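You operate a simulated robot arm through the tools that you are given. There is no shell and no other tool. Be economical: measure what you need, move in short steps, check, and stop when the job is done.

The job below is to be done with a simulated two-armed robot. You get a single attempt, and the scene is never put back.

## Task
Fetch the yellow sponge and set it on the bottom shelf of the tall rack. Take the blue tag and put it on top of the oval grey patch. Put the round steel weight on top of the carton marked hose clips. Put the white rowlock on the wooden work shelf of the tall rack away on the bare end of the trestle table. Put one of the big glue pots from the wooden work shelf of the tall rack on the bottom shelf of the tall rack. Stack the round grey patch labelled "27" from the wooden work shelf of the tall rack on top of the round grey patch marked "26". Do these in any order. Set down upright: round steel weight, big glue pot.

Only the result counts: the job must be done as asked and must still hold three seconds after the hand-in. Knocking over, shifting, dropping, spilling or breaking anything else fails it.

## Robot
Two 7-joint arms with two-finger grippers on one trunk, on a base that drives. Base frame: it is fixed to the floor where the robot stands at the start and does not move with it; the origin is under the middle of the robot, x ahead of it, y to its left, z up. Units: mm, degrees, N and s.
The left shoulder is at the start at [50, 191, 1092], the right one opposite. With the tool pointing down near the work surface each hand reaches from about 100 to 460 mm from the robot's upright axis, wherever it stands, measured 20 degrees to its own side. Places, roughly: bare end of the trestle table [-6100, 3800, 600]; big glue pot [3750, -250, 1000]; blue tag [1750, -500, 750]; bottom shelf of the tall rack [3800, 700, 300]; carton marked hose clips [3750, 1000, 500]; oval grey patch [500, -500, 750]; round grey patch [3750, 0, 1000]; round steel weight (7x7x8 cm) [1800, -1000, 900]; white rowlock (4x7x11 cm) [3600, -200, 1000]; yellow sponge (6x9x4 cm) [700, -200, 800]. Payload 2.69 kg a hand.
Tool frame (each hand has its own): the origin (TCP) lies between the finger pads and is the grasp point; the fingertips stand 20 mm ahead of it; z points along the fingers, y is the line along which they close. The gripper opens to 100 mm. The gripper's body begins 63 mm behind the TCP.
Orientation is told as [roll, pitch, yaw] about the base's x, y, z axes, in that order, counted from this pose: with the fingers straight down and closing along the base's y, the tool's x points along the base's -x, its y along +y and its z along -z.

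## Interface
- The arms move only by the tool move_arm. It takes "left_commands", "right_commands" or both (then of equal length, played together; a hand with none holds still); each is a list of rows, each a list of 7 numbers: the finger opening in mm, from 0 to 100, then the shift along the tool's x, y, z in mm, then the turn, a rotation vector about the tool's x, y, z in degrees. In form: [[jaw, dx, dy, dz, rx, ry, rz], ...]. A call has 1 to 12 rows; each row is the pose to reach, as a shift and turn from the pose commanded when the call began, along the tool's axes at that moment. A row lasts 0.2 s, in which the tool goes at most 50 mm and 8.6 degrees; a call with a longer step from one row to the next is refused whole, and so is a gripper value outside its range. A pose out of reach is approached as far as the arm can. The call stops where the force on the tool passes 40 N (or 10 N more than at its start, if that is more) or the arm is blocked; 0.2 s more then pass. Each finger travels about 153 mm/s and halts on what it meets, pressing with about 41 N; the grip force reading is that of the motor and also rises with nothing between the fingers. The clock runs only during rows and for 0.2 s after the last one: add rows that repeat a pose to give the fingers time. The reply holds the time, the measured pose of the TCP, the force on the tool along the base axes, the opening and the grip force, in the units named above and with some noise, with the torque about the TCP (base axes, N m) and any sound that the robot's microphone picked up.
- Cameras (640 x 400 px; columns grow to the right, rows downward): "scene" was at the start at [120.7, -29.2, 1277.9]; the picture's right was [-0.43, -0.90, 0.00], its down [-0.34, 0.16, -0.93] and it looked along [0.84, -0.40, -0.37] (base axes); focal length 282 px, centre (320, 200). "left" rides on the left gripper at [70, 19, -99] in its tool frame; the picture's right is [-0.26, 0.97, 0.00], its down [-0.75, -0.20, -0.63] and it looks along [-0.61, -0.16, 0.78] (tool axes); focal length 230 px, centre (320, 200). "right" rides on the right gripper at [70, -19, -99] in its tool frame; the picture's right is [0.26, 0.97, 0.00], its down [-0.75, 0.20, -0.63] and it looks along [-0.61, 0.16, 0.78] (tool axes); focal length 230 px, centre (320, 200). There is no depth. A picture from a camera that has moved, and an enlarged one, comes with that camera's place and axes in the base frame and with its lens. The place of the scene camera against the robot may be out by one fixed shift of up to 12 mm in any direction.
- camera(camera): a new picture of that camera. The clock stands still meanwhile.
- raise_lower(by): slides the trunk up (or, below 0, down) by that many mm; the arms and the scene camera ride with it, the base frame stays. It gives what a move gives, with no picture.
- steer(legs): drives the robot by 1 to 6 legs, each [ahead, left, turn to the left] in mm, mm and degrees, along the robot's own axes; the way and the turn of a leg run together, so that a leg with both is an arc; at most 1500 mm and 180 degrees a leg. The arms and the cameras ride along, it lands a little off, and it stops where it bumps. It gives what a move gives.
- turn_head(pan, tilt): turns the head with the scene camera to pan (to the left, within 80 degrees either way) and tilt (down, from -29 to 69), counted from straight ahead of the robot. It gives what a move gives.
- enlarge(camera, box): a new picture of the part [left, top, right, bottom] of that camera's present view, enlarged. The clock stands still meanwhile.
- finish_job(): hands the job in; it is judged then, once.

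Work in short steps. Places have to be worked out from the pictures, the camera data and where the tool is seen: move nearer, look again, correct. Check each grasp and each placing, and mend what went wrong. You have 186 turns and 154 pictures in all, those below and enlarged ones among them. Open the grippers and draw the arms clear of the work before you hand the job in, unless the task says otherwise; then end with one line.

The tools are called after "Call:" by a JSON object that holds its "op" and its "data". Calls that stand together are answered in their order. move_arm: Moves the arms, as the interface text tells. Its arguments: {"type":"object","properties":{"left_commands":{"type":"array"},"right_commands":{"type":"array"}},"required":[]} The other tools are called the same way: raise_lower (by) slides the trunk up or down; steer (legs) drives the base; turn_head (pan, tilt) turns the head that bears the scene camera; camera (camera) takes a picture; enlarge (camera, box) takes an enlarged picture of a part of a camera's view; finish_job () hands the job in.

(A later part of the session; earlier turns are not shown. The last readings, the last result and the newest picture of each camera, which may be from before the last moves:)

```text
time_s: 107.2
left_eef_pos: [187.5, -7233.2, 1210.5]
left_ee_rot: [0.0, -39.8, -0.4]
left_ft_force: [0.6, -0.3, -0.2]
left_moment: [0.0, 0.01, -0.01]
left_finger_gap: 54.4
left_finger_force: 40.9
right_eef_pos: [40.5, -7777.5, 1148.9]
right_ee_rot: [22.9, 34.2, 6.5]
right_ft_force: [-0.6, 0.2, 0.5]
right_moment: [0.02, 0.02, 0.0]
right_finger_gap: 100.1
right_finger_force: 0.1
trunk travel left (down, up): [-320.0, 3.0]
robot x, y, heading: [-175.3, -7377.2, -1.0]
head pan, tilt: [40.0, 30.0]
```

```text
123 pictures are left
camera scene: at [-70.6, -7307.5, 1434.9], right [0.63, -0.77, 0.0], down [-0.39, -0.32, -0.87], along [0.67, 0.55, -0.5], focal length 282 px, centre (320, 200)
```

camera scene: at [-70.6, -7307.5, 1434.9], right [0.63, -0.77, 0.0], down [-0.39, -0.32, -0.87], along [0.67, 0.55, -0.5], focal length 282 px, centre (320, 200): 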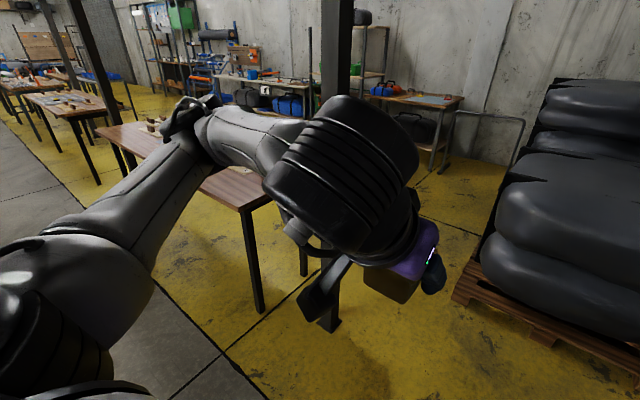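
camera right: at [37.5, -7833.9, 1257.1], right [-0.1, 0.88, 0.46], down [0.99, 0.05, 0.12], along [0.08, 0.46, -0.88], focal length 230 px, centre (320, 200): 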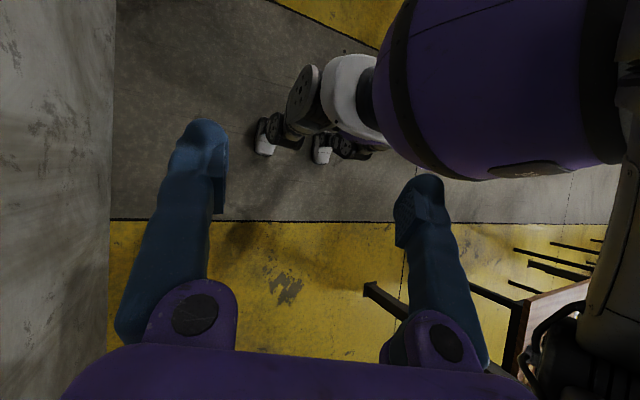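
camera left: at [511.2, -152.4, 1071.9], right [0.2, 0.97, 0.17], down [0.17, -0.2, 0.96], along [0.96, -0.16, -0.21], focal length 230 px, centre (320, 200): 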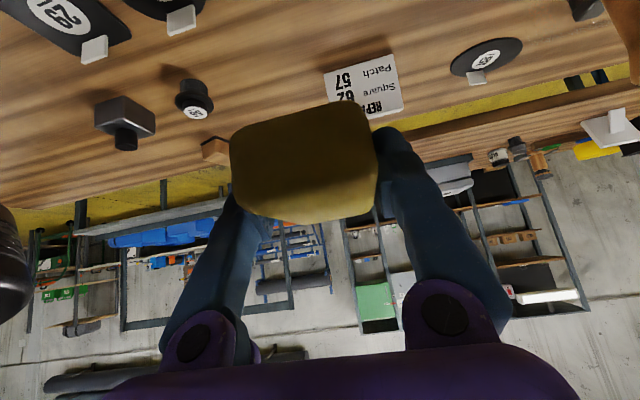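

The robot stands on a narrow wheeled base (wheels about ±190 mm), so this lane is fine. I restore the right wrist and drive round the pillar into the back aisle.

Call:
{"op": "move_arm", "data": {"right_commands": [[100, 0, 0, 0, 4, -7, 0], [100, 0, 0, 0, 8, -14, 0], [100, 0, 0, 0, 12, -21, 0], [100, 0, 0, 0, 16, -28, 0], [100, 0, 0, 0, 20, -35, 0]]}}

Call:
{"op": "steer", "data": {"legs": [[1330, 95, 0.9], [350, 1000, 0], [500, 1100, 0], [300, 1400, 0]]}}

Call:
{"op": "turn_head", "data": {"pan": 50, "tilt": 25}}

Call:
{"op": "camera", "data": {"camera": "scene"}}

```text
time_s: 108.4
left_eef_pos: [187.1, -7232.5, 1209.8]
left_ee_rot: [0.0, -39.7, -0.4]
left_ft_force: [0.2, 0.7, -0.8]
left_moment: [-0.02, 0.04, 0.03]
left_finger_gap: 54.2
left_finger_force: 41.1
right_eef_pos: [40.8, -7777.3, 1149.2]
right_ee_rot: [-0.2, -0.1, -0.5]
right_ft_force: [-0.8, -0.2, -0.6]
right_moment: [-0.01, -0.03, -0.01]
right_finger_gap: 100.2
right_finger_force: 0.0
trunk travel left (down, up): [-320.0, 3.0]
robot x, y, heading: [-177.3, -7375.7, -0.4]
head pan, tilt: [40.0, 30.0]
```

```text
time_s: 114.2
left_eef_pos: [1411.7, -7162.4, 1211.1]
left_ee_rot: [0.0, -39.8, -0.7]
left_ft_force: [-0.2, 0.7, -0.7]
left_moment: [0.0, -0.03, 0.02]
left_finger_gap: 54.2
left_finger_force: 40.7
right_eef_pos: [1263.8, -7706.4, 1151.3]
right_ee_rot: [0.0, 0.1, -0.8]
right_ft_force: [-1.3, 1.0, -0.1]
right_moment: [0.02, -0.02, -0.03]
right_finger_gap: 99.8
right_finger_force: 0.0
trunk travel left (down, up): [-320.0, 3.0]
robot x, y, heading: [1048.3, -7303.4, -1.3]
head pan, tilt: [40.0, 30.0]
stopped in leg 1: the robot was blocked; the commanded pose is now the measured one
```

```text
time_s: 114.9
left_eef_pos: [1414.5, -7163.1, 1210.9]
left_ee_rot: [0.0, -39.8, -0.7]
left_ft_force: [0.8, 0.1, -1.1]
left_moment: [0.02, -0.02, 0.01]
left_finger_gap: 54.3
left_finger_force: 41.1
right_eef_pos: [1264.3, -7707.5, 1148.5]
right_ee_rot: [0.1, 0.1, -0.8]
right_ft_force: [0.8, 0.2, -0.1]
right_moment: [0.01, 0.0, -0.02]
right_finger_gap: 99.6
right_finger_force: 0.1
trunk travel left (down, up): [-320.0, 3.0]
robot x, y, heading: [1049.8, -7302.8, -0.8]
head pan, tilt: [50.0, 25.0]
```

```text
122 pictures are left
camera scene: at [1145.1, -7223.5, 1442.8], right [0.76, -0.66, 0.0], down [-0.28, -0.32, -0.91], along [0.59, 0.68, -0.42], focal length 282 px, centre (320, 200)
```

scene: 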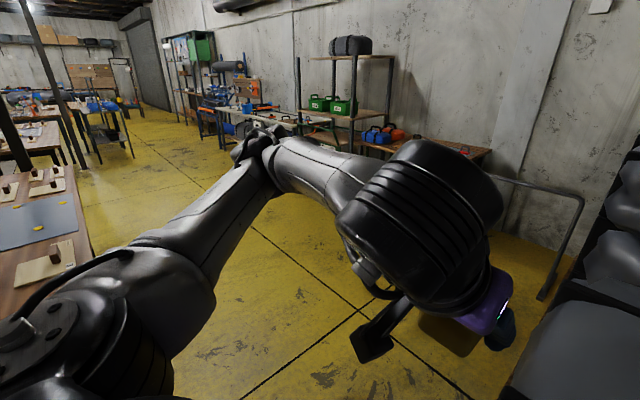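

The drive was blocked at x≈1049, with a slight turn to the right. I look at what touches on the right.

Call:
{"op": "camera", "data": {"camera": "right"}}

Call:
{"op": "turn_head", "data": {"pan": -10, "tilt": 55}}

Call:
{"op": "camera", "data": {"camera": "scene"}}

```text
121 pictures are left
camera right: at [1194.4, -7724.0, 1248.1], right [-0.24, 0.97, 0.0], down [0.75, 0.19, 0.63], along [0.61, 0.15, -0.78], focal length 230 px, centre (320, 200)
```

right: 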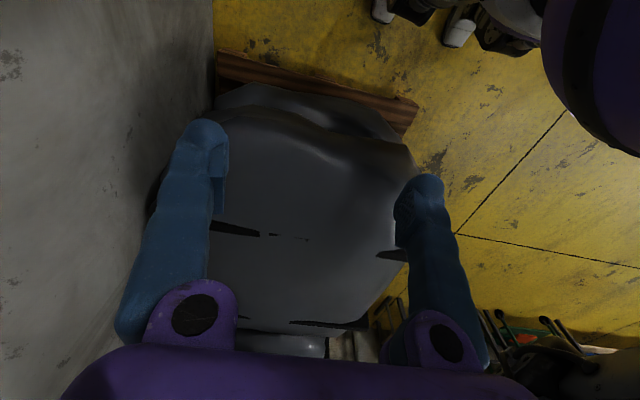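

```text
time_s: 116.2
left_eef_pos: [1413.1, -7162.8, 1211.2]
left_ee_rot: [-0.1, -39.8, -0.8]
left_ft_force: [-0.1, 0.4, -0.2]
left_moment: [0.0, 0.02, 0.01]
left_finger_gap: 54.2
left_finger_force: 40.8
right_eef_pos: [1264.1, -7706.0, 1149.3]
right_ee_rot: [-0.1, 0.0, -0.7]
right_ft_force: [0.0, 0.1, 0.3]
right_moment: [0.03, -0.03, -0.01]
right_finger_gap: 99.9
right_finger_force: 0.1
trunk travel left (down, up): [-320.0, 3.0]
robot x, y, heading: [1046.4, -7303.9, -0.7]
head pan, tilt: [-10.0, 55.0]
```

```text
120 pictures are left
camera scene: at [1155.1, -7306.7, 1398.9], right [-0.19, -0.98, 0.0], down [-0.8, 0.15, -0.57], along [0.56, -0.11, -0.82], focal length 282 px, centre (320, 200)
```

scene: 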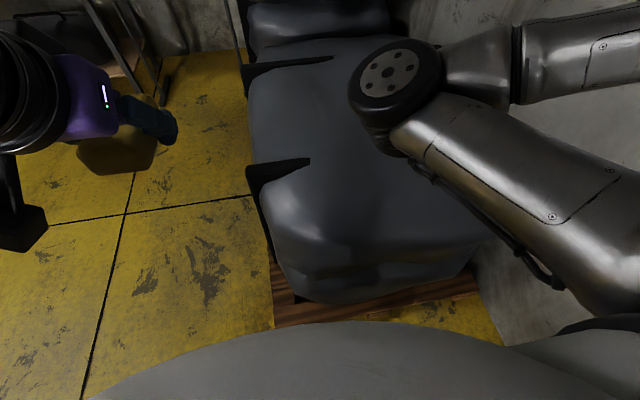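

Probably my right elbow or chest met the stack. I back off 40 mm, slide left clear of the pallet and past the pillar, then forward.

Call:
{"op": "steer", "data": {"legs": [[-30, 0, 0.7], [0, 400, 0], [330, 120, 0], [300, 1000, 0], [300, 1200, 0], [200, 1400, 0]]}}

Call:
{"op": "turn_head", "data": {"pan": 40, "tilt": 25}}

Call:
{"op": "camera", "data": {"camera": "scene"}}

```text
time_s: 119.5
left_eef_pos: [1391.9, -6884.2, 1210.2]
left_ee_rot: [-0.1, -39.7, -0.2]
left_ft_force: [0.2, 0.6, -0.6]
left_moment: [0.0, 0.04, -0.03]
left_finger_gap: 54.0
left_finger_force: 40.9
right_eef_pos: [1245.9, -7428.9, 1149.6]
right_ee_rot: [0.0, 0.2, -0.4]
right_ft_force: [1.0, -0.1, 0.6]
right_moment: [-0.03, 0.04, 0.01]
right_finger_gap: 100.0
right_finger_force: 0.1
trunk travel left (down, up): [-320.0, 3.0]
robot x, y, heading: [1021.0, -7028.7, -0.3]
head pan, tilt: [-10.0, 55.0]
stopped in leg 2: the robot was blocked; the commanded pose is now the measured one
```

```text
time_s: 120.7
left_eef_pos: [1389.1, -6886.0, 1210.9]
left_ee_rot: [0.0, -39.8, -0.3]
left_ft_force: [-0.4, 0.1, -0.2]
left_moment: [0.0, 0.03, -0.02]
left_finger_gap: 54.2
left_finger_force: 40.6
right_eef_pos: [1244.9, -7429.9, 1149.0]
right_ee_rot: [0.0, 0.1, -0.4]
right_ft_force: [0.2, -1.1, 0.3]
right_moment: [-0.02, 0.02, 0.0]
right_finger_gap: 100.1
right_finger_force: 0.1
trunk travel left (down, up): [-320.0, 3.0]
robot x, y, heading: [1023.7, -7030.5, -0.3]
head pan, tilt: [40.0, 25.0]
```

```text
119 pictures are left
camera scene: at [1133.1, -6959.4, 1442.8], right [0.64, -0.77, 0.0], down [-0.33, -0.27, -0.91], along [0.7, 0.58, -0.42], focal length 282 px, centre (320, 200)
```

scene: 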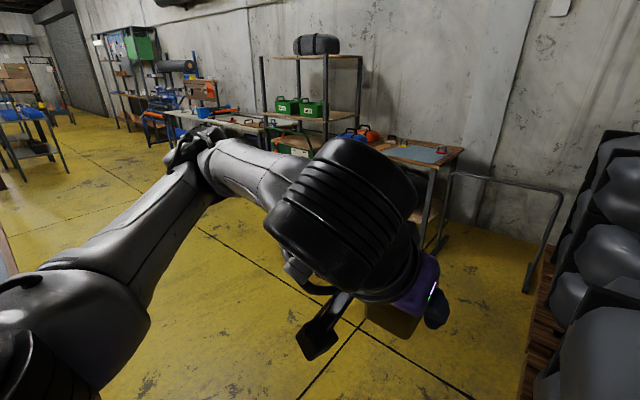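

Blocked going left, apparently by pillar 3 near my base's left rear. I need the true base shape, so I tilt the right hand's camera toward it and zoom.

Call:
{"op": "steer", "data": {"legs": [[-60, -150, 0]]}}

Call:
{"op": "move_arm", "data": {"right_commands": [[100, 0, 0, 0, -5, 6, 0], [100, 0, 0, 0, -10, 12, 0], [100, 0, 0, 0, -15, 18, 0], [100, 0, 0, 0, -20, 24, 0], [100, 0, 0, 0, -25, 30, 0], [100, 0, 0, 0, -30, 34, 0]]}}

Call:
{"op": "enlarge", "data": {"camera": "right", "box": [120, 0, 600, 300]}}

Call:
{"op": "turn_head", "data": {"pan": 78, "tilt": 50}}

Call:
{"op": "camera", "data": {"camera": "scene"}}

```text
time_s: 122.7
left_eef_pos: [1330.6, -7036.1, 1210.1]
left_ee_rot: [0.0, -39.8, -0.3]
left_ft_force: [0.1, -0.2, -0.7]
left_moment: [0.03, 0.01, 0.01]
left_finger_gap: 54.1
left_finger_force: 40.5
right_eef_pos: [1184.5, -7581.2, 1148.5]
right_ee_rot: [0.0, 0.1, -0.5]
right_ft_force: [0.1, 0.1, -0.4]
right_moment: [0.03, 0.0, 0.0]
right_finger_gap: 100.1
right_finger_force: 0.1
trunk travel left (down, up): [-320.0, 3.0]
robot x, y, heading: [962.4, -7180.6, -0.3]
head pan, tilt: [40.0, 25.0]
```

```text
time_s: 124.1
left_eef_pos: [1330.4, -7036.7, 1210.9]
left_ee_rot: [0.0, -39.8, -0.3]
left_ft_force: [-0.2, -0.3, -1.1]
left_moment: [0.01, 0.04, 0.02]
left_finger_gap: 54.1
left_finger_force: 40.9
right_eef_pos: [1184.2, -7581.0, 1149.7]
right_ee_rot: [33.9, 32.5, 9.7]
right_ft_force: [-0.5, -0.1, 0.1]
right_moment: [0.01, 0.07, 0.03]
right_finger_gap: 100.4
right_finger_force: 0.0
trunk travel left (down, up): [-320.0, 3.0]
robot x, y, heading: [967.7, -7179.7, -0.2]
head pan, tilt: [40.0, 25.0]
```

```text
1.33 times, centred on (360, 150) of right
camera zoom: at [1176.2, -7653.9, 1246.9], right [-0.06, 0.8, 0.59], down [0.99, -0.02, 0.13], along [0.12, 0.6, -0.79], focal length 307 px, centre (267, 267)
```

zoom: 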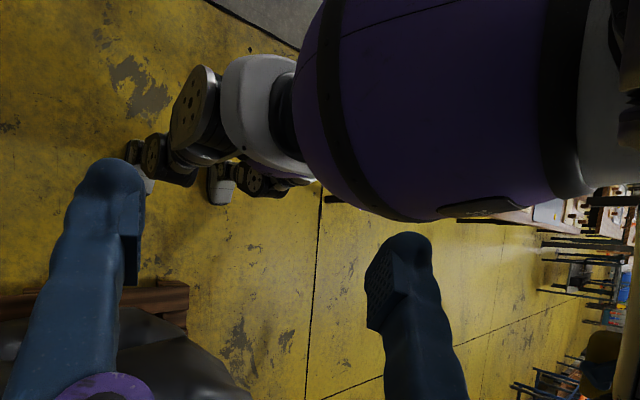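

```text
time_s: 125.1
left_eef_pos: [1330.4, -7036.4, 1209.8]
left_ee_rot: [0.0, -39.8, -0.3]
left_ft_force: [0.9, -0.8, -0.5]
left_moment: [-0.01, -0.01, 0.02]
left_finger_gap: 54.2
left_finger_force: 40.9
right_eef_pos: [1184.4, -7582.1, 1148.7]
right_ee_rot: [33.8, 32.4, 9.5]
right_ft_force: [-0.6, -0.3, 0.2]
right_moment: [0.02, 0.02, 0.02]
right_finger_gap: 100.1
right_finger_force: 0.0
trunk travel left (down, up): [-320.0, 3.0]
robot x, y, heading: [967.8, -7184.2, -0.2]
head pan, tilt: [78.0, 50.0]
```

```text
117 pictures are left
camera scene: at [1018.5, -7093.6, 1405.4], right [0.98, -0.22, 0.0], down [-0.17, -0.75, -0.64], along [0.14, 0.63, -0.77], focal length 282 px, centre (320, 200)
```

scene: 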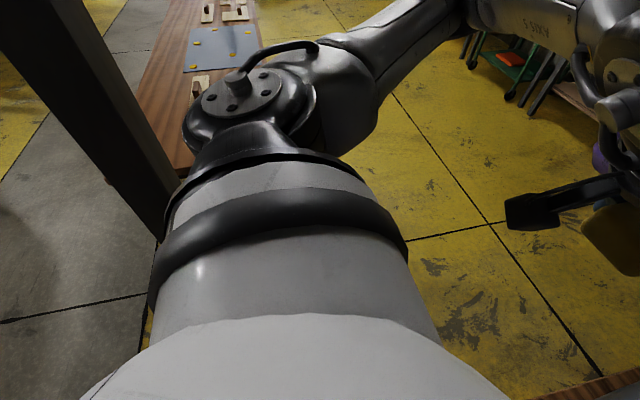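

The wheels reach only slightly ahead of the axis; the base extends backwards, and it was the right elbow that met the stack. I turn 30° left so that the elbow clears the pallet, drive through, and then straighten.

Call:
{"op": "move_arm", "data": {"right_commands": [[100, 0, 0, 0, 5, -6, 0], [100, 0, 0, 0, 10, -12, 0], [100, 0, 0, 0, 15, -18, 0], [100, 0, 0, 0, 20, -24, 0], [100, 0, 0, 0, 25, -30, 0], [100, 0, 0, 0, 30, -34, 0]]}}

Call:
{"op": "steer", "data": {"legs": [[0, 0, 30], [496, 60, 0], [600, 300, 0]]}}

```text
time_s: 126.5
left_eef_pos: [1331.1, -7036.2, 1211.7]
left_ee_rot: [-0.1, -39.7, -0.3]
left_ft_force: [-0.8, 0.0, -0.8]
left_moment: [0.02, 0.0, -0.02]
left_finger_gap: 54.2
left_finger_force: 40.5
right_eef_pos: [1184.6, -7581.6, 1149.8]
right_ee_rot: [-0.1, 0.2, -0.4]
right_ft_force: [-0.1, 0.2, 0.1]
right_moment: [-0.03, -0.01, 0.01]
right_finger_gap: 99.9
right_finger_force: 0.1
trunk travel left (down, up): [-320.0, 3.0]
robot x, y, heading: [963.7, -7178.6, -0.5]
head pan, tilt: [78.0, 50.0]
```

```text
time_s: 129.8
left_eef_pos: [1320.9, -6730.3, 1208.6]
left_ee_rot: [-0.2, -39.7, 29.4]
left_ft_force: [0.8, 0.2, -0.6]
left_moment: [-0.05, 0.0, -0.03]
left_finger_gap: 53.9
left_finger_force: 41.0
right_eef_pos: [1463.6, -7277.7, 1148.6]
right_ee_rot: [-0.2, 0.4, 29.1]
right_ft_force: [-0.3, 0.1, -0.5]
right_moment: [-0.06, 0.01, 0.0]
right_finger_gap: 99.8
right_finger_force: 0.1
trunk travel left (down, up): [-320.0, 3.0]
robot x, y, heading: [1072.9, -7041.2, 29.1]
head pan, tilt: [78.0, 50.0]
stopped in leg 2: the robot was blocked; the commanded pose is now the measured one
```

Contacts so far fit a round base of about 390–400 mm radius; the gap between pillar and pallet corner seems just wider. I line up on its midpoint (1126,-6936) and try passing at right angles to it.

Call:
{"op": "steer", "data": {"legs": [[-85, -16, 0], [457, 204, 0]]}}

```text
time_s: 133.4
left_eef_pos: [1553.6, -6388.7, 1212.4]
left_ee_rot: [0.1, -39.7, 29.3]
left_ft_force: [0.1, -0.4, 0.3]
left_moment: [-0.03, 0.0, -0.01]
left_finger_gap: 54.0
left_finger_force: 41.3
right_eef_pos: [1695.3, -6935.6, 1148.2]
right_ee_rot: [0.0, 0.1, 29.1]
right_ft_force: [0.7, 0.9, -0.4]
right_moment: [-0.04, 0.03, 0.02]
right_finger_gap: 100.0
right_finger_force: 0.0
trunk travel left (down, up): [-320.0, 3.0]
robot x, y, heading: [1306.3, -6696.9, 29.3]
head pan, tilt: [78.0, 50.0]
```

Passed. I continue into the back aisle and straighten.

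Call:
{"op": "steer", "data": {"legs": [[556, 112, 0], [0, 0, -29.3], [300, 1200, 0], [250, 1400, 0], [0, 1000, 0]]}}

Call:
{"op": "turn_head", "data": {"pan": 60, "tilt": 25}}

Call:
{"op": "camera", "data": {"camera": "scene"}}

```text
time_s: 169.3
left_eef_pos: [2631.1, -2573.3, 1211.2]
left_ee_rot: [0.0, -39.9, 0.3]
left_ft_force: [0.1, 0.2, -0.1]
left_moment: [0.01, -0.01, -0.02]
left_finger_gap: 53.8
left_finger_force: 41.4
right_eef_pos: [2492.4, -3120.1, 1149.4]
right_ee_rot: [-0.1, 0.1, 0.2]
right_ft_force: [-0.7, -0.2, -0.7]
right_moment: [-0.02, -0.04, 0.01]
right_finger_gap: 100.1
right_finger_force: 0.1
trunk travel left (down, up): [-320.0, 3.0]
robot x, y, heading: [2269.1, -2718.8, 0.2]
head pan, tilt: [78.0, 50.0]
```

```text
time_s: 170.2
left_eef_pos: [2631.2, -2574.1, 1211.3]
left_ee_rot: [0.0, -39.9, 0.1]
left_ft_force: [-0.1, -0.2, -0.4]
left_moment: [-0.02, -0.02, 0.0]
left_finger_gap: 54.3
left_finger_force: 41.2
right_eef_pos: [2491.3, -3120.6, 1148.8]
right_ee_rot: [-0.2, 0.1, 0.1]
right_ft_force: [-0.2, -0.2, 0.4]
right_moment: [-0.04, 0.0, 0.06]
right_finger_gap: 99.7
right_finger_force: 0.1
trunk travel left (down, up): [-320.0, 3.0]
robot x, y, heading: [2269.8, -2719.4, 0.3]
head pan, tilt: [60.0, 25.0]
```

```text
116 pictures are left
camera scene: at [2351.1, -2630.0, 1442.8], right [0.87, -0.5, 0.0], down [-0.21, -0.37, -0.91], along [0.45, 0.79, -0.42], focal length 282 px, centre (320, 200)
```

scene: 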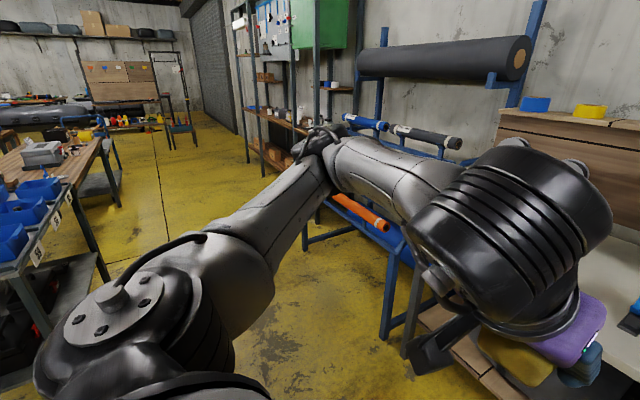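

The aisle is clear. I drive along to stand before the tall rack.

Call:
{"op": "steer", "data": {"legs": [[250, 1500, 0], [0, 1500, 0]]}}

Call:
{"op": "turn_head", "data": {"pan": -12, "tilt": 20}}

Call:
{"op": "camera", "data": {"camera": "scene"}}

Call:
{"op": "turn_head", "data": {"pan": 30, "tilt": 25}}

Call:
{"op": "camera", "data": {"camera": "scene"}}

```text
refused: leg 1 is longer than a leg can be; nothing moved
```

```text
time_s: 171.6
left_eef_pos: [2630.9, -2574.1, 1210.4]
left_ee_rot: [0.0, -40.1, 0.3]
left_ft_force: [0.0, -0.4, -0.1]
left_moment: [0.01, -0.05, -0.01]
left_finger_gap: 54.2
left_finger_force: 41.5
right_eef_pos: [2491.6, -3120.5, 1149.2]
right_ee_rot: [-0.1, 0.1, 0.1]
right_ft_force: [0.3, 0.1, 0.2]
right_moment: [0.02, -0.06, 0.0]
right_finger_gap: 100.2
right_finger_force: 0.0
trunk travel left (down, up): [-320.0, 3.0]
robot x, y, heading: [2268.8, -2721.0, 0.1]
head pan, tilt: [-12.0, 20.0]
```

```text
115 pictures are left
camera scene: at [2396.5, -2729.0, 1450.9], right [-0.2, -0.98, 0.0], down [-0.33, 0.07, -0.94], along [0.92, -0.19, -0.34], focal length 282 px, centre (320, 200)
```

scene: 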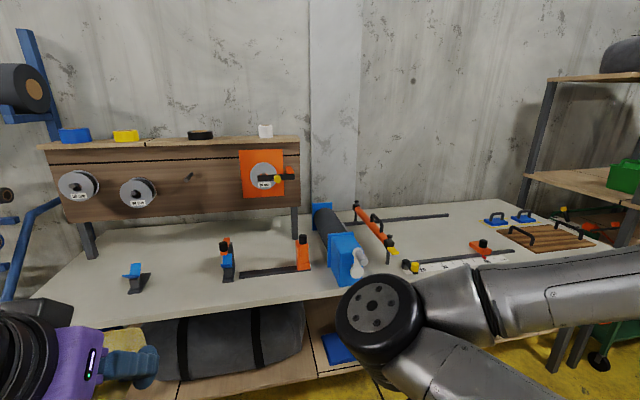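

```text
time_s: 172.7
left_eef_pos: [2632.7, -2574.5, 1211.4]
left_ee_rot: [0.0, -39.9, 0.2]
left_ft_force: [0.0, -0.6, -0.3]
left_moment: [0.0, -0.01, 0.03]
left_finger_gap: 54.0
left_finger_force: 41.1
right_eef_pos: [2492.6, -3119.6, 1148.2]
right_ee_rot: [-0.1, 0.1, 0.2]
right_ft_force: [0.2, -1.0, -0.4]
right_moment: [0.01, -0.01, 0.0]
right_finger_gap: 99.8
right_finger_force: 0.1
trunk travel left (down, up): [-320.0, 3.0]
robot x, y, heading: [2269.7, -2719.1, 0.0]
head pan, tilt: [30.0, 25.0]
```

```text
114 pictures are left
camera scene: at [2385.0, -2663.8, 1442.9], right [0.5, -0.86, 0.0], down [-0.37, -0.21, -0.91], along [0.78, 0.46, -0.42], focal length 282 px, centre (320, 200)
```

scene: 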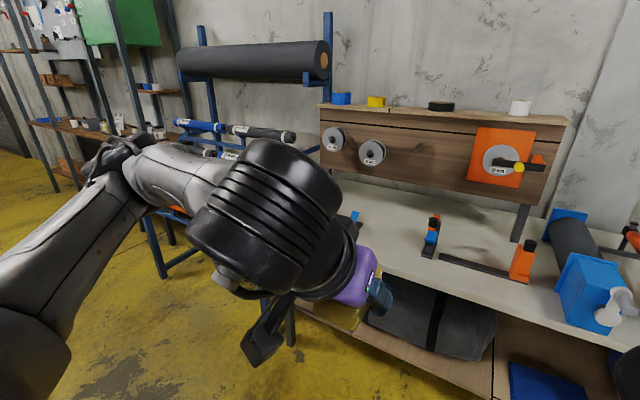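

The leg was too long; I split it.

Call:
{"op": "steer", "data": {"legs": [[200, 1400, 0], [0, 1490, 0]]}}

Call:
{"op": "turn_head", "data": {"pan": -12, "tilt": 20}}

Call:
{"op": "camera", "data": {"camera": "scene"}}

Call:
{"op": "turn_head", "data": {"pan": 25, "tilt": 25}}

Call:
{"op": "camera", "data": {"camera": "scene"}}

```text
time_s: 198.0
left_eef_pos: [2844.0, 315.5, 1210.4]
left_ee_rot: [0.0, -39.8, -0.4]
left_ft_force: [0.3, 0.1, 0.3]
left_moment: [0.01, 0.01, 0.02]
left_finger_gap: 54.2
left_finger_force: 40.9
right_eef_pos: [2697.3, -230.0, 1149.6]
right_ee_rot: [-0.1, 0.1, -0.6]
right_ft_force: [0.8, -1.5, -0.4]
right_moment: [0.05, -0.02, -0.02]
right_finger_gap: 100.1
right_finger_force: 0.1
trunk travel left (down, up): [-320.0, 3.0]
robot x, y, heading: [2478.1, 175.1, -0.4]
head pan, tilt: [30.0, 25.0]
```

```text
time_s: 199.1
left_eef_pos: [2845.4, 314.8, 1211.3]
left_ee_rot: [0.0, -39.8, -0.4]
left_ft_force: [0.4, 0.0, 0.2]
left_moment: [-0.01, -0.01, 0.02]
left_finger_gap: 54.1
left_finger_force: 40.8
right_eef_pos: [2698.1, -229.9, 1149.0]
right_ee_rot: [-0.2, 0.2, -0.6]
right_ft_force: [0.4, 0.5, -0.4]
right_moment: [-0.02, -0.01, -0.02]
right_finger_gap: 100.0
right_finger_force: 0.0
trunk travel left (down, up): [-320.0, 3.0]
robot x, y, heading: [2479.4, 171.2, -0.3]
head pan, tilt: [-12.0, 20.0]
```

```text
113 pictures are left
camera scene: at [2607.2, 163.0, 1450.9], right [-0.22, -0.98, 0.0], down [-0.33, 0.07, -0.94], along [0.92, -0.2, -0.34], focal length 282 px, centre (320, 200)
```

scene: 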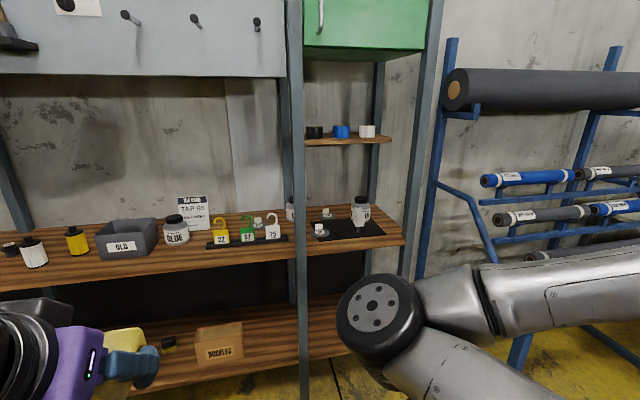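

```text
time_s: 200.1
left_eef_pos: [2844.3, 315.8, 1212.2]
left_ee_rot: [0.0, -40.0, -0.4]
left_ft_force: [0.8, -0.3, 0.3]
left_moment: [0.03, 0.04, -0.01]
left_finger_gap: 54.6
left_finger_force: 41.1
right_eef_pos: [2697.8, -229.3, 1148.1]
right_ee_rot: [-0.1, 0.1, -0.6]
right_ft_force: [-0.4, -0.8, 0.6]
right_moment: [0.01, 0.02, 0.01]
right_finger_gap: 100.1
right_finger_force: 0.1
trunk travel left (down, up): [-320.0, 3.0]
robot x, y, heading: [2478.8, 172.1, -0.7]
head pan, tilt: [25.0, 25.0]
```

```text
112 pictures are left
camera scene: at [2600.1, 221.1, 1442.9], right [0.41, -0.91, 0.0], down [-0.38, -0.17, -0.91], along [0.82, 0.38, -0.42], focal length 282 px, centre (320, 200)
```

scene: 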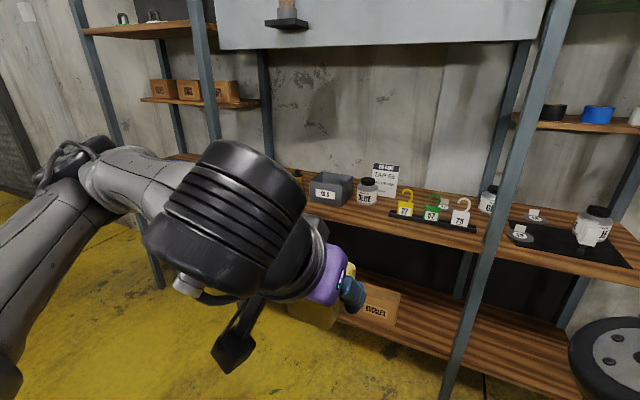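

I zoom onto the work shelf to identify the items.

Call:
{"op": "turn_head", "data": {"pan": -12, "tilt": 20}}

Call:
{"op": "enlarge", "data": {"camera": "scene", "box": [150, 170, 410, 280]}}

Call:
{"op": "enlarge", "data": {"camera": "scene", "box": [290, 190, 410, 265]}}

```text
time_s: 201.1
left_eef_pos: [2843.4, 315.3, 1211.3]
left_ee_rot: [-0.1, -39.9, -0.4]
left_ft_force: [-0.4, -0.5, 0.3]
left_moment: [0.0, -0.02, 0.02]
left_finger_gap: 54.0
left_finger_force: 41.2
right_eef_pos: [2697.8, -230.8, 1149.3]
right_ee_rot: [0.0, 0.2, -0.6]
right_ft_force: [-0.8, 0.2, 0.1]
right_moment: [-0.03, 0.0, -0.02]
right_finger_gap: 99.9
right_finger_force: 0.1
trunk travel left (down, up): [-320.0, 3.0]
robot x, y, heading: [2478.1, 173.4, -0.8]
head pan, tilt: [-12.0, 20.0]
```

```text
2.46 times, centred on (280, 225) of scene
camera zoom: at [2607.2, 163.0, 1450.9], right [-0.22, -0.98, 0.0], down [-0.33, 0.07, -0.94], along [0.92, -0.2, -0.34], focal length 694 px, centre (418, 138)
```

zoom: 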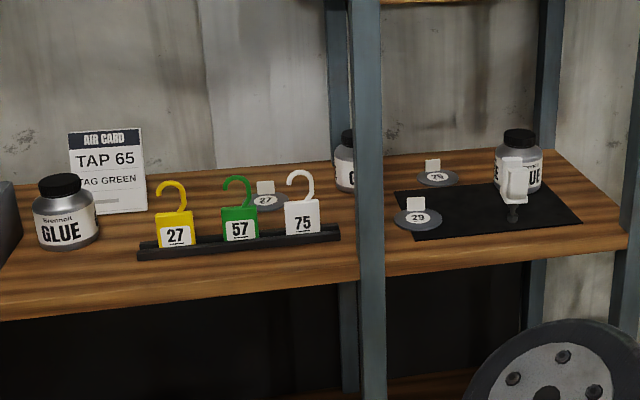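

```text
5.33 times, centred on (350, 228) of scene
camera zoom: at [2607.2, 163.0, 1450.9], right [-0.22, -0.98, 0.0], down [-0.33, 0.07, -0.94], along [0.92, -0.2, -0.34], focal length 1504 px, centre (160, 53)
```

zoom: 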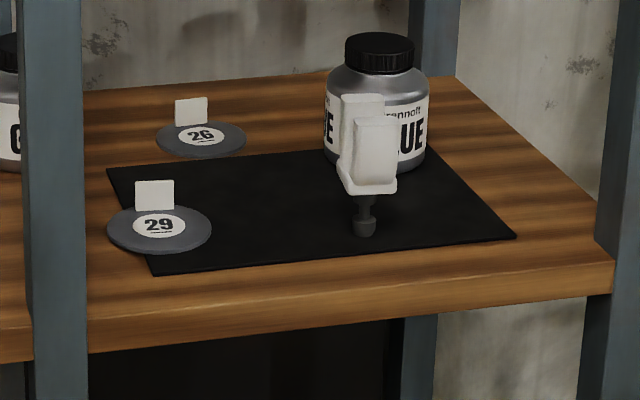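

Identified: the white rowlock stands on the mat at about (3640,-232); pots at (3750,-285), (3812,42), (3694,504); patch 26 at (3830,-142), 27 at (3808,191); shelf z≈908. Now I look at the bottom shelf.

Call:
{"op": "move_arm", "data": {"left_commands": [[20, 10, 40, -10, 0, 0, 0], [20, 10, 80, -10, 0, 0, 0], [20, 10, 120, -10, 0, 0, 0], [20, 10, 160, -10, 0, 0, 0]]}}

Call:
{"op": "turn_head", "data": {"pan": 10, "tilt": 35}}

Call:
{"op": "camera", "data": {"camera": "scene"}}

Call:
{"op": "turn_head", "data": {"pan": 45, "tilt": 30}}

Call:
{"op": "camera", "data": {"camera": "scene"}}

```text
time_s: 202.1
left_eef_pos: [2856.6, 485.5, 1234.1]
left_ee_rot: [-0.1, -39.9, -0.6]
left_ft_force: [-0.1, -0.2, -0.6]
left_moment: [-0.03, -0.03, 0.01]
left_finger_gap: 54.2
left_finger_force: 41.3
left hand out of reach, approached as far as the arm can: row 1, 2, 3, 4
right_eef_pos: [2696.1, -228.7, 1149.4]
right_ee_rot: [0.0, 0.0, -0.6]
right_ft_force: [-0.4, 0.3, -0.4]
right_moment: [-0.03, 0.0, -0.01]
right_finger_gap: 100.1
right_finger_force: 0.1
trunk travel left (down, up): [-320.0, 3.0]
robot x, y, heading: [2476.3, 172.5, -0.2]
head pan, tilt: [-12.0, 20.0]
```

```text
time_s: 203.0
left_eef_pos: [2856.2, 482.9, 1235.4]
left_ee_rot: [0.0, -39.8, -0.4]
left_ft_force: [0.0, 0.4, 0.3]
left_moment: [-0.01, 0.01, -0.01]
left_finger_gap: 54.3
left_finger_force: 40.8
right_eef_pos: [2698.8, -229.5, 1149.6]
right_ee_rot: [-0.1, 0.1, -0.6]
right_ft_force: [-0.1, 0.2, 1.0]
right_moment: [-0.02, 0.02, -0.02]
right_finger_gap: 100.2
right_finger_force: 0.0
trunk travel left (down, up): [-320.0, 3.0]
robot x, y, heading: [2480.1, 173.2, -0.5]
head pan, tilt: [10.0, 35.0]
```

```text
109 pictures are left
camera scene: at [2603.0, 197.6, 1427.2], right [0.16, -0.99, 0.0], down [-0.57, -0.09, -0.82], along [0.81, 0.13, -0.57], focal length 282 px, centre (320, 200)
```

scene: 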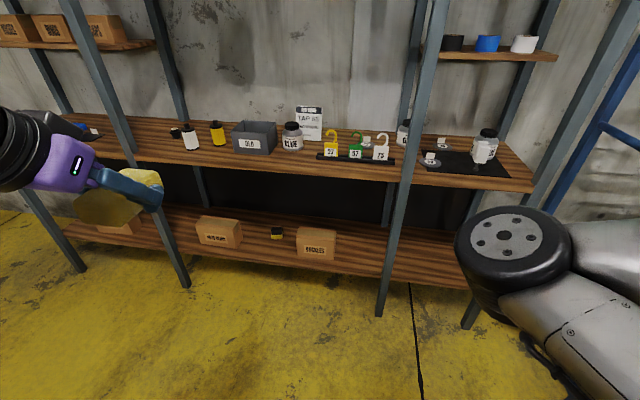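

```text
time_s: 204.0
left_eef_pos: [2857.8, 482.3, 1233.8]
left_ee_rot: [0.0, -39.8, -0.4]
left_ft_force: [-0.3, -0.7, -1.2]
left_moment: [-0.03, -0.01, 0.02]
left_finger_gap: 53.9
left_finger_force: 41.1
right_eef_pos: [2697.5, -230.0, 1148.5]
right_ee_rot: [-0.1, 0.1, -0.6]
right_ft_force: [0.0, -0.3, -0.3]
right_moment: [0.02, -0.04, 0.05]
right_finger_gap: 100.2
right_finger_force: 0.1
trunk travel left (down, up): [-320.0, 3.0]
robot x, y, heading: [2475.7, 170.9, -0.4]
head pan, tilt: [45.0, 30.0]
```

```text
108 pictures are left
camera scene: at [2580.8, 246.4, 1434.9], right [0.7, -0.71, 0.0], down [-0.36, -0.35, -0.87], along [0.62, 0.61, -0.5], focal length 282 px, centre (320, 200)
```

scene: 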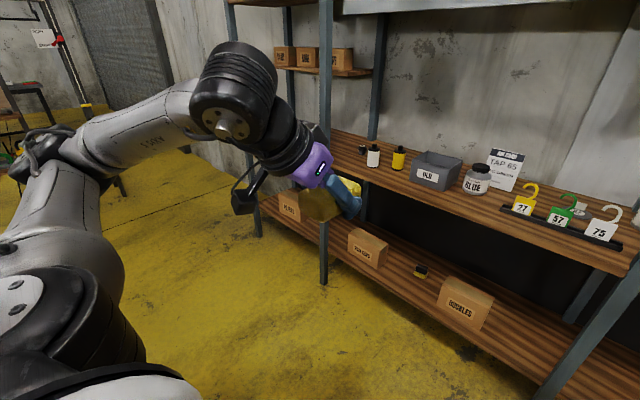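

Let me read the carton labels.

Call:
{"op": "enlarge", "data": {"camera": "scene", "box": [260, 180, 500, 330]}}

Call:
{"op": "turn_head", "data": {"pan": 10, "tilt": 35}}

Call:
{"op": "enlarge", "data": {"camera": "scene", "box": [60, 190, 540, 300]}}

```text
2.67 times, centred on (380, 255) of scene
camera zoom: at [2580.8, 246.4, 1434.9], right [0.7, -0.71, 0.0], down [-0.36, -0.35, -0.87], along [0.62, 0.61, -0.5], focal length 752 px, centre (160, 53)
```

zoom: 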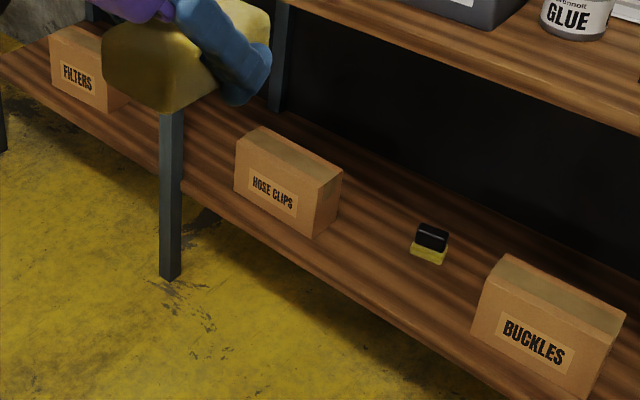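

```text
time_s: 205.0
left_eef_pos: [2858.1, 482.3, 1235.2]
left_ee_rot: [0.0, -39.8, -0.4]
left_ft_force: [-0.2, 0.9, -0.7]
left_moment: [-0.01, -0.01, 0.03]
left_finger_gap: 53.9
left_finger_force: 41.1
right_eef_pos: [2698.5, -228.9, 1149.2]
right_ee_rot: [-0.1, 0.1, -0.6]
right_ft_force: [-1.2, -0.2, -0.8]
right_moment: [-0.02, -0.06, 0.02]
right_finger_gap: 99.7
right_finger_force: 0.1
trunk travel left (down, up): [-320.0, 3.0]
robot x, y, heading: [2481.2, 174.3, -0.7]
head pan, tilt: [10.0, 35.0]
```

```text
1.33 times, centred on (300, 245) of scene
camera zoom: at [2603.1, 197.7, 1427.1], right [0.17, -0.99, 0.0], down [-0.57, -0.1, -0.82], along [0.81, 0.14, -0.57], focal length 376 px, centre (347, 140)
```

zoom: 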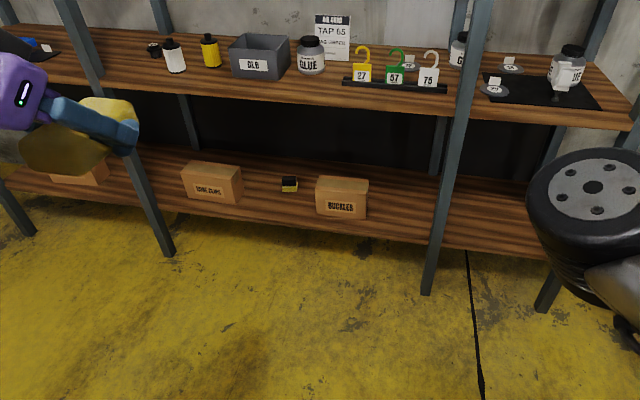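

The hose clips carton is at about (3670,984); rack posts are at x≈3570, and the right bay of the bottom shelf is empty. The right elbow sticks out forward, so I try to draw the right hand back to tuck it.

Call:
{"op": "move_arm", "data": {"right_commands": [[100, 40, -20, 0, 0, 0, 0], [100, 80, -40, 0, 0, 0, 0], [100, 120, -60, 0, 0, 0, 0], [100, 160, -80, 0, 0, 0, 0], [100, 200, -100, 0, 0, 0, 0], [100, 240, -120, 0, 0, 0, 0]]}}

Call:
{"op": "turn_head", "data": {"pan": -40, "tilt": 50}}

Call:
{"op": "camera", "data": {"camera": "scene"}}

```text
time_s: 206.4
left_eef_pos: [2855.2, 482.5, 1235.3]
left_ee_rot: [0.0, -39.9, -0.5]
left_ft_force: [-1.1, -0.1, -0.4]
left_moment: [0.04, -0.03, -0.01]
left_finger_gap: 53.9
left_finger_force: 40.9
right_eef_pos: [2454.8, -348.3, 1148.4]
right_ee_rot: [0.0, -0.1, -0.5]
right_ft_force: [0.2, 0.2, -0.2]
right_moment: [0.02, -0.06, 0.0]
right_finger_gap: 100.1
right_finger_force: 0.1
right hand out of reach, approached as far as the arm can: row 1, 2, 3
trunk travel left (down, up): [-320.0, 3.0]
robot x, y, heading: [2479.9, 171.2, -0.3]
head pan, tilt: [10.0, 35.0]
```

```text
time_s: 207.6
left_eef_pos: [2857.1, 482.7, 1234.6]
left_ee_rot: [-0.1, -39.8, -0.4]
left_ft_force: [0.5, 0.0, -1.1]
left_moment: [-0.03, 0.0, -0.02]
left_finger_gap: 53.9
left_finger_force: 41.3
right_eef_pos: [2458.9, -347.2, 1147.9]
right_ee_rot: [-0.1, 0.1, -0.6]
right_ft_force: [-0.2, 0.6, -0.6]
right_moment: [0.03, 0.0, -0.02]
right_finger_gap: 100.0
right_finger_force: 0.1
trunk travel left (down, up): [-320.0, 3.0]
robot x, y, heading: [2480.6, 173.9, -0.4]
head pan, tilt: [-40.0, 50.0]
```

```text
105 pictures are left
camera scene: at [2574.9, 133.1, 1405.4], right [-0.65, -0.76, 0.0], down [-0.58, 0.5, -0.64], along [0.49, -0.42, -0.77], focal length 282 px, centre (320, 200)
```

scene: 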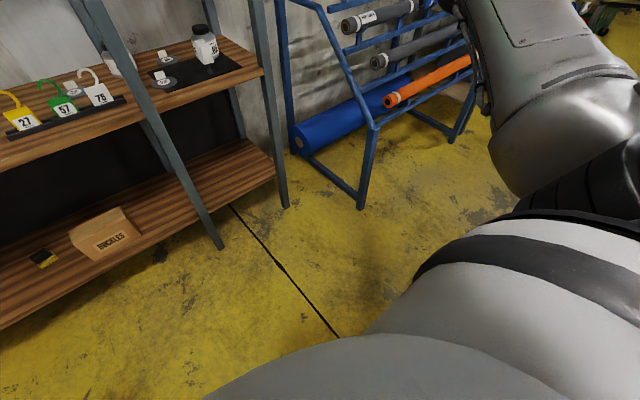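

Drawing the hand back flipped the right arm into an elbow-out posture, well clear in front. I now drive toward the rack facing the free spot at y≈770 on the bottom shelf and lower the trunk.

Call:
{"op": "steer", "data": {"legs": [[570, 460, 0.4]]}}

Call:
{"op": "raise_lower", "data": {"by": -320}}

Call:
{"op": "turn_head", "data": {"pan": 5, "tilt": 45}}

Call:
{"op": "camera", "data": {"camera": "scene"}}

```text
time_s: 212.2
left_eef_pos: [3419.8, 950.1, 1234.0]
left_ee_rot: [0.0, -39.7, 0.6]
left_ft_force: [0.3, -0.2, -0.3]
left_moment: [-0.01, 0.02, 0.04]
left_finger_gap: 54.4
left_finger_force: 41.0
right_eef_pos: [3035.4, 111.9, 1147.3]
right_ee_rot: [-0.2, 0.0, 0.6]
right_ft_force: [-1.1, -0.1, 0.3]
right_moment: [0.0, 0.0, -0.05]
right_finger_gap: 100.1
right_finger_force: 0.1
trunk travel left (down, up): [-320.0, 3.0]
robot x, y, heading: [3049.1, 632.5, 0.5]
head pan, tilt: [-40.0, 50.0]
```

```text
time_s: 215.3
left_eef_pos: [3418.2, 951.6, 914.2]
left_ee_rot: [-0.1, -39.8, 0.7]
left_ft_force: [-0.2, -0.1, 0.3]
left_moment: [-0.01, 0.0, -0.02]
left_finger_gap: 54.1
left_finger_force: 40.9
right_eef_pos: [3034.9, 112.6, 829.3]
right_ee_rot: [0.0, 0.1, 0.7]
right_ft_force: [0.1, -0.1, 0.3]
right_moment: [-0.02, 0.02, 0.02]
right_finger_gap: 99.8
right_finger_force: 0.1
trunk travel left (down, up): [0.0, 323.0]
robot x, y, heading: [3045.3, 629.0, 0.6]
head pan, tilt: [-40.0, 50.0]
```

```text
time_s: 216.4
left_eef_pos: [3418.6, 949.4, 914.9]
left_ee_rot: [-0.1, -39.8, 0.8]
left_ft_force: [0.3, 0.5, 0.4]
left_moment: [-0.02, -0.03, 0.0]
left_finger_gap: 54.1
left_finger_force: 40.6
right_eef_pos: [3035.0, 112.3, 827.7]
right_ee_rot: [0.0, 0.1, 0.5]
right_ft_force: [-0.3, 0.3, 0.0]
right_moment: [-0.01, 0.03, -0.01]
right_finger_gap: 100.0
right_finger_force: 0.1
trunk travel left (down, up): [0.0, 323.0]
robot x, y, heading: [3046.3, 634.2, 0.8]
head pan, tilt: [5.0, 45.0]
```

```text
104 pictures are left
camera scene: at [3163.9, 651.7, 1092.3], right [0.1, -1.0, 0.0], down [-0.7, -0.07, -0.71], along [0.7, 0.07, -0.71], focal length 282 px, centre (320, 200)
```

scene: 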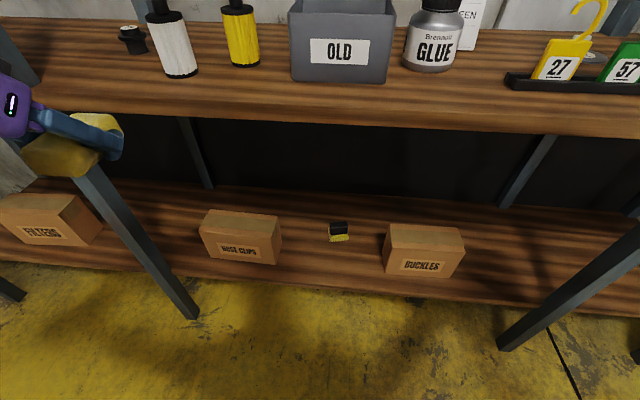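

The free spot is between HOSE CLIPS (right edge y≈826) and BUCKLES (left edge y≈504); shelf z≈350. I lower the sponge in front of the rack, at y≈735.

Call:
{"op": "move_arm", "data": {"left_commands": [[20, 27, -19, 32, 0, 0, 0], [20, 54, -39, 64, 0, 0, 0], [20, 81, -58, 97, 0, 0, 0], [20, 108, -78, 129, 0, 0, 0], [20, 135, -97, 161, 0, 0, 0], [20, 162, -117, 193, 0, 0, 0], [20, 189, -136, 226, 0, 0, 0], [20, 216, -156, 258, 0, 0, 0], [20, 243, -175, 290, 0, 0, 0], [20, 270, -195, 322, 0, 0, 0], [20, 285, -212, 340, 0, 0, 0]]}}

Call:
{"op": "camera", "data": {"camera": "left"}}

```text
time_s: 218.8
left_eef_pos: [3418.1, 738.1, 472.0]
left_ee_rot: [-0.1, -39.8, 0.7]
left_ft_force: [-0.3, 0.1, -0.3]
left_moment: [0.01, -0.03, 0.0]
left_finger_gap: 54.3
left_finger_force: 41.2
left hand out of reach, approached as far as the arm can: row 1, 2, 3, 4, 5, 6
right_eef_pos: [3035.5, 112.8, 828.7]
right_ee_rot: [0.0, 0.1, 0.6]
right_ft_force: [-1.0, -0.2, -0.4]
right_moment: [-0.04, -0.03, 0.01]
right_finger_gap: 100.0
right_finger_force: 0.1
trunk travel left (down, up): [0.0, 323.0]
robot x, y, heading: [3043.7, 633.1, 0.4]
head pan, tilt: [5.0, 45.0]
```

```text
103 pictures are left
camera left: at [3300.0, 757.0, 503.4], right [0.19, 0.97, 0.16], down [0.18, -0.2, 0.96], along [0.97, -0.15, -0.21], focal length 230 px, centre (320, 200)
```

left: 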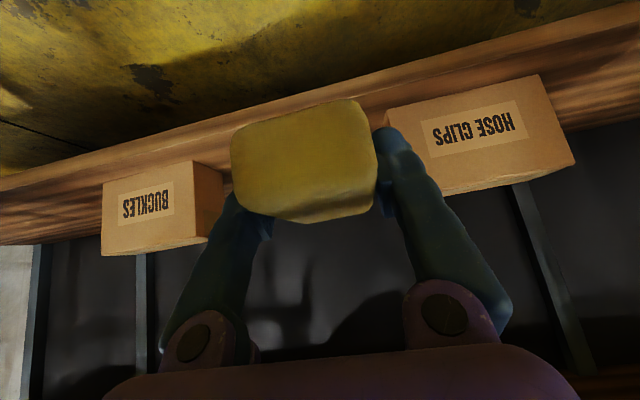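

Clear between the cartons; shelf z≈340. I drive 110 mm ahead, then reach in and lower until light contact.

Call:
{"op": "steer", "data": {"legs": [[110, 0, 0]]}}

Call:
{"op": "move_arm", "data": {"left_commands": [[20, -20, 0, 40, 0, 0, 0], [20, -36, 0, 70, 0, 0, 0], [20, -25, 0, 100, 0, 0, 0], [20, -8, 0, 120, 0, 0, 0]]}}

Call:
{"op": "camera", "data": {"camera": "left"}}

```text
time_s: 220.1
left_eef_pos: [3509.2, 739.8, 471.1]
left_ee_rot: [0.2, -39.3, 0.8]
left_ft_force: [0.5, 0.4, 0.5]
left_moment: [0.03, -0.03, 0.0]
left_finger_gap: 54.1
left_finger_force: 41.4
right_eef_pos: [3136.2, 112.2, 826.5]
right_ee_rot: [0.1, -0.2, 1.0]
right_ft_force: [0.2, -0.8, 0.0]
right_moment: [0.02, 0.0, 0.03]
right_finger_gap: 100.3
right_finger_force: 0.0
trunk travel left (down, up): [0.0, 323.0]
robot x, y, heading: [3146.0, 629.5, 0.8]
head pan, tilt: [5.0, 45.0]
stopped in leg 1: the robot was blocked; the commanded pose is now the measured one
```

```text
time_s: 221.1
left_eef_pos: [3593.9, 741.6, 378.6]
left_ee_rot: [0.3, -38.6, 0.7]
left_ft_force: [0.5, -0.5, -0.4]
left_moment: [0.02, -0.01, 0.01]
left_finger_gap: 54.1
left_finger_force: 41.6
right_eef_pos: [3140.2, 112.5, 828.7]
right_ee_rot: [0.0, 0.1, 0.9]
right_ft_force: [-0.5, 0.6, 0.2]
right_moment: [0.01, -0.01, 0.03]
right_finger_gap: 99.9
right_finger_force: 0.1
trunk travel left (down, up): [0.0, 323.0]
robot x, y, heading: [3147.3, 636.0, 0.7]
head pan, tilt: [5.0, 45.0]
```

```text
102 pictures are left
camera left: at [3475.8, 760.7, 413.3], right [0.19, 0.97, 0.17], down [0.2, -0.2, 0.96], along [0.96, -0.15, -0.23], focal length 230 px, centre (320, 200)
```

left: 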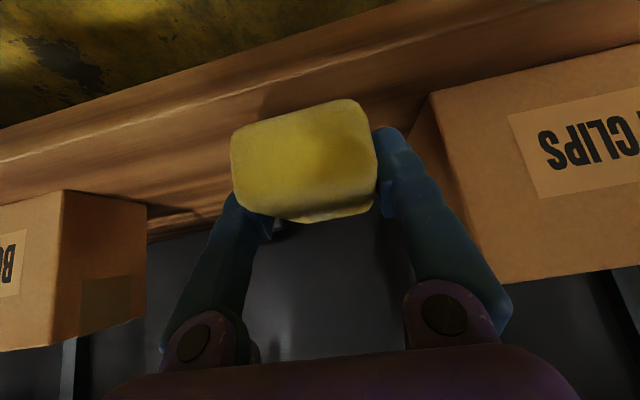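

No contact yet. I move 46 mm further in, then lower till contact.

Call:
{"op": "move_arm", "data": {"left_commands": [[20, -22, 0, 8, 0, 0, 0], [20, -40, 0, 24, 0, 0, 0], [20, -35, 0, 30, 0, 0, 0], [20, -31, 0, 34, 0, 0, 0], [20, -28, 0, 38, 0, 0, 0], [20, -25, 0, 41, 0, 0, 0]]}}

```text
time_s: 222.5
left_eef_pos: [3637.4, 743.5, 363.9]
left_ee_rot: [0.1, -38.9, 0.7]
left_ft_force: [0.1, -0.7, -0.5]
left_moment: [-0.01, 0.01, 0.02]
left_finger_gap: 53.9
left_finger_force: 41.6
right_eef_pos: [3141.0, 113.2, 828.6]
right_ee_rot: [0.1, 0.1, 0.9]
right_ft_force: [0.8, 0.9, -0.3]
right_moment: [0.04, -0.03, 0.01]
right_finger_gap: 99.9
right_finger_force: 0.1
trunk travel left (down, up): [0.0, 323.0]
robot x, y, heading: [3145.5, 632.6, 0.5]
head pan, tilt: [5.0, 45.0]
```

No contact yet at TCP 364; I keep lowering in small steps.

Call:
{"op": "move_arm", "data": {"left_commands": [[20, 4, 0, 5, 0, 0, 0], [20, 8, 0, 9, 0, 0, 0], [20, 11, 0, 13, 0, 0, 0], [20, 14, 0, 17, 0, 0, 0]]}}

Call:
{"op": "camera", "data": {"camera": "left"}}

```text
time_s: 223.5
left_eef_pos: [3637.9, 743.1, 339.9]
left_ee_rot: [0.2, -38.8, 0.6]
left_ft_force: [0.0, 0.4, 0.6]
left_moment: [0.01, 0.01, 0.01]
left_finger_gap: 54.0
left_finger_force: 41.1
right_eef_pos: [3142.0, 115.4, 829.2]
right_ee_rot: [0.0, 0.1, 0.9]
right_ft_force: [0.2, 0.1, -0.3]
right_moment: [0.03, -0.01, -0.01]
right_finger_gap: 99.9
right_finger_force: 0.1
trunk travel left (down, up): [0.0, 323.0]
robot x, y, heading: [3147.2, 633.5, 1.0]
head pan, tilt: [5.0, 45.0]
```

```text
101 pictures are left
camera left: at [3520.4, 761.6, 373.4], right [0.19, 0.97, 0.16], down [0.19, -0.2, 0.96], along [0.96, -0.15, -0.22], focal length 230 px, centre (320, 200)
```

left: 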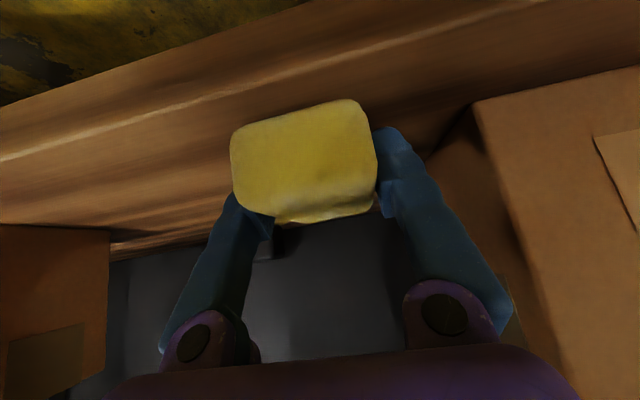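

Call:
{"op": "move_arm", "data": {"left_commands": [[20, 4, 0, 5, 0, 0, 0], [20, 8, 0, 9, 0, 0, 0], [20, 11, 0, 13, 0, 0, 0], [20, 14, 0, 17, 0, 0, 0], [20, 18, 0, 21, 0, 0, 0], [20, 21, 0, 25, 0, 0, 0]]}}

```text
time_s: 224.2
left_eef_pos: [3639.3, 741.6, 332.5]
left_ee_rot: [0.2, -39.5, 0.7]
left_ft_force: [-18.4, 5.6, 33.6]
left_moment: [-0.06, 0.01, -0.05]
left_finger_gap: 54.0
left_finger_force: 40.7
right_eef_pos: [3138.3, 113.0, 828.4]
right_ee_rot: [0.1, -0.1, 1.0]
right_ft_force: [0.1, 0.4, -0.5]
right_moment: [0.0, -0.02, 0.02]
right_finger_gap: 100.1
right_finger_force: 0.0
trunk travel left (down, up): [0.0, 323.0]
robot x, y, heading: [3145.2, 632.7, 1.0]
head pan, tilt: [5.0, 45.0]
stopped in row 3 (left hand): the force on the tool passed its limit at 61 N (the readings are from after the stop); the commanded pose is now the measured one
```

Contact at TCP z 332. I ease up 2 mm, open, and withdraw along the fingers.

Call:
{"op": "move_arm", "data": {"left_commands": [[54, -1, 0, -2, 0, 0, 0], [75, -1, 0, -2, 0, 0, 0], [85, -1, 0, -2, 0, 0, 0], [85, -10, 0, -30, 0, 0, 0], [85, -10, 0, -70, 0, 0, 0], [85, 0, 0, -115, 0, 0, 0]]}}

Call:
{"op": "camera", "data": {"camera": "left"}}

```text
time_s: 225.6
left_eef_pos: [3565.5, 741.4, 418.1]
left_ee_rot: [0.1, -39.2, 0.7]
left_ft_force: [-0.1, 0.2, -0.7]
left_moment: [-0.01, 0.0, 0.0]
left_finger_gap: 85.4
left_finger_force: 0.1
right_eef_pos: [3140.9, 111.9, 828.1]
right_ee_rot: [0.0, 0.0, 0.8]
right_ft_force: [0.2, 0.1, -0.3]
right_moment: [0.0, 0.03, 0.03]
right_finger_gap: 100.0
right_finger_force: 0.0
trunk travel left (down, up): [0.0, 323.0]
robot x, y, heading: [3148.9, 632.1, 0.9]
head pan, tilt: [5.0, 45.0]
```

```text
100 pictures are left
camera left: at [3447.2, 760.6, 450.8], right [0.19, 0.97, 0.16], down [0.19, -0.2, 0.96], along [0.96, -0.15, -0.22], focal length 230 px, centre (320, 200)
```

left: 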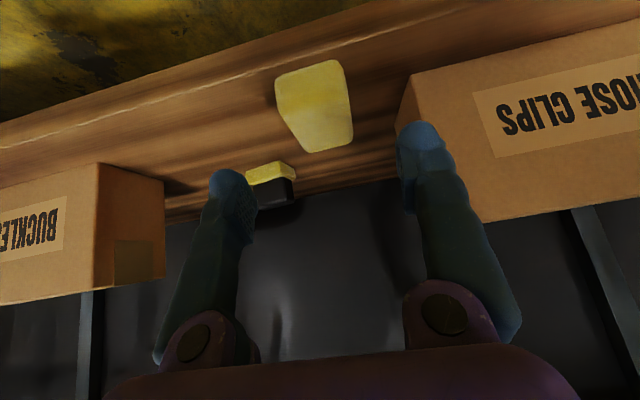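

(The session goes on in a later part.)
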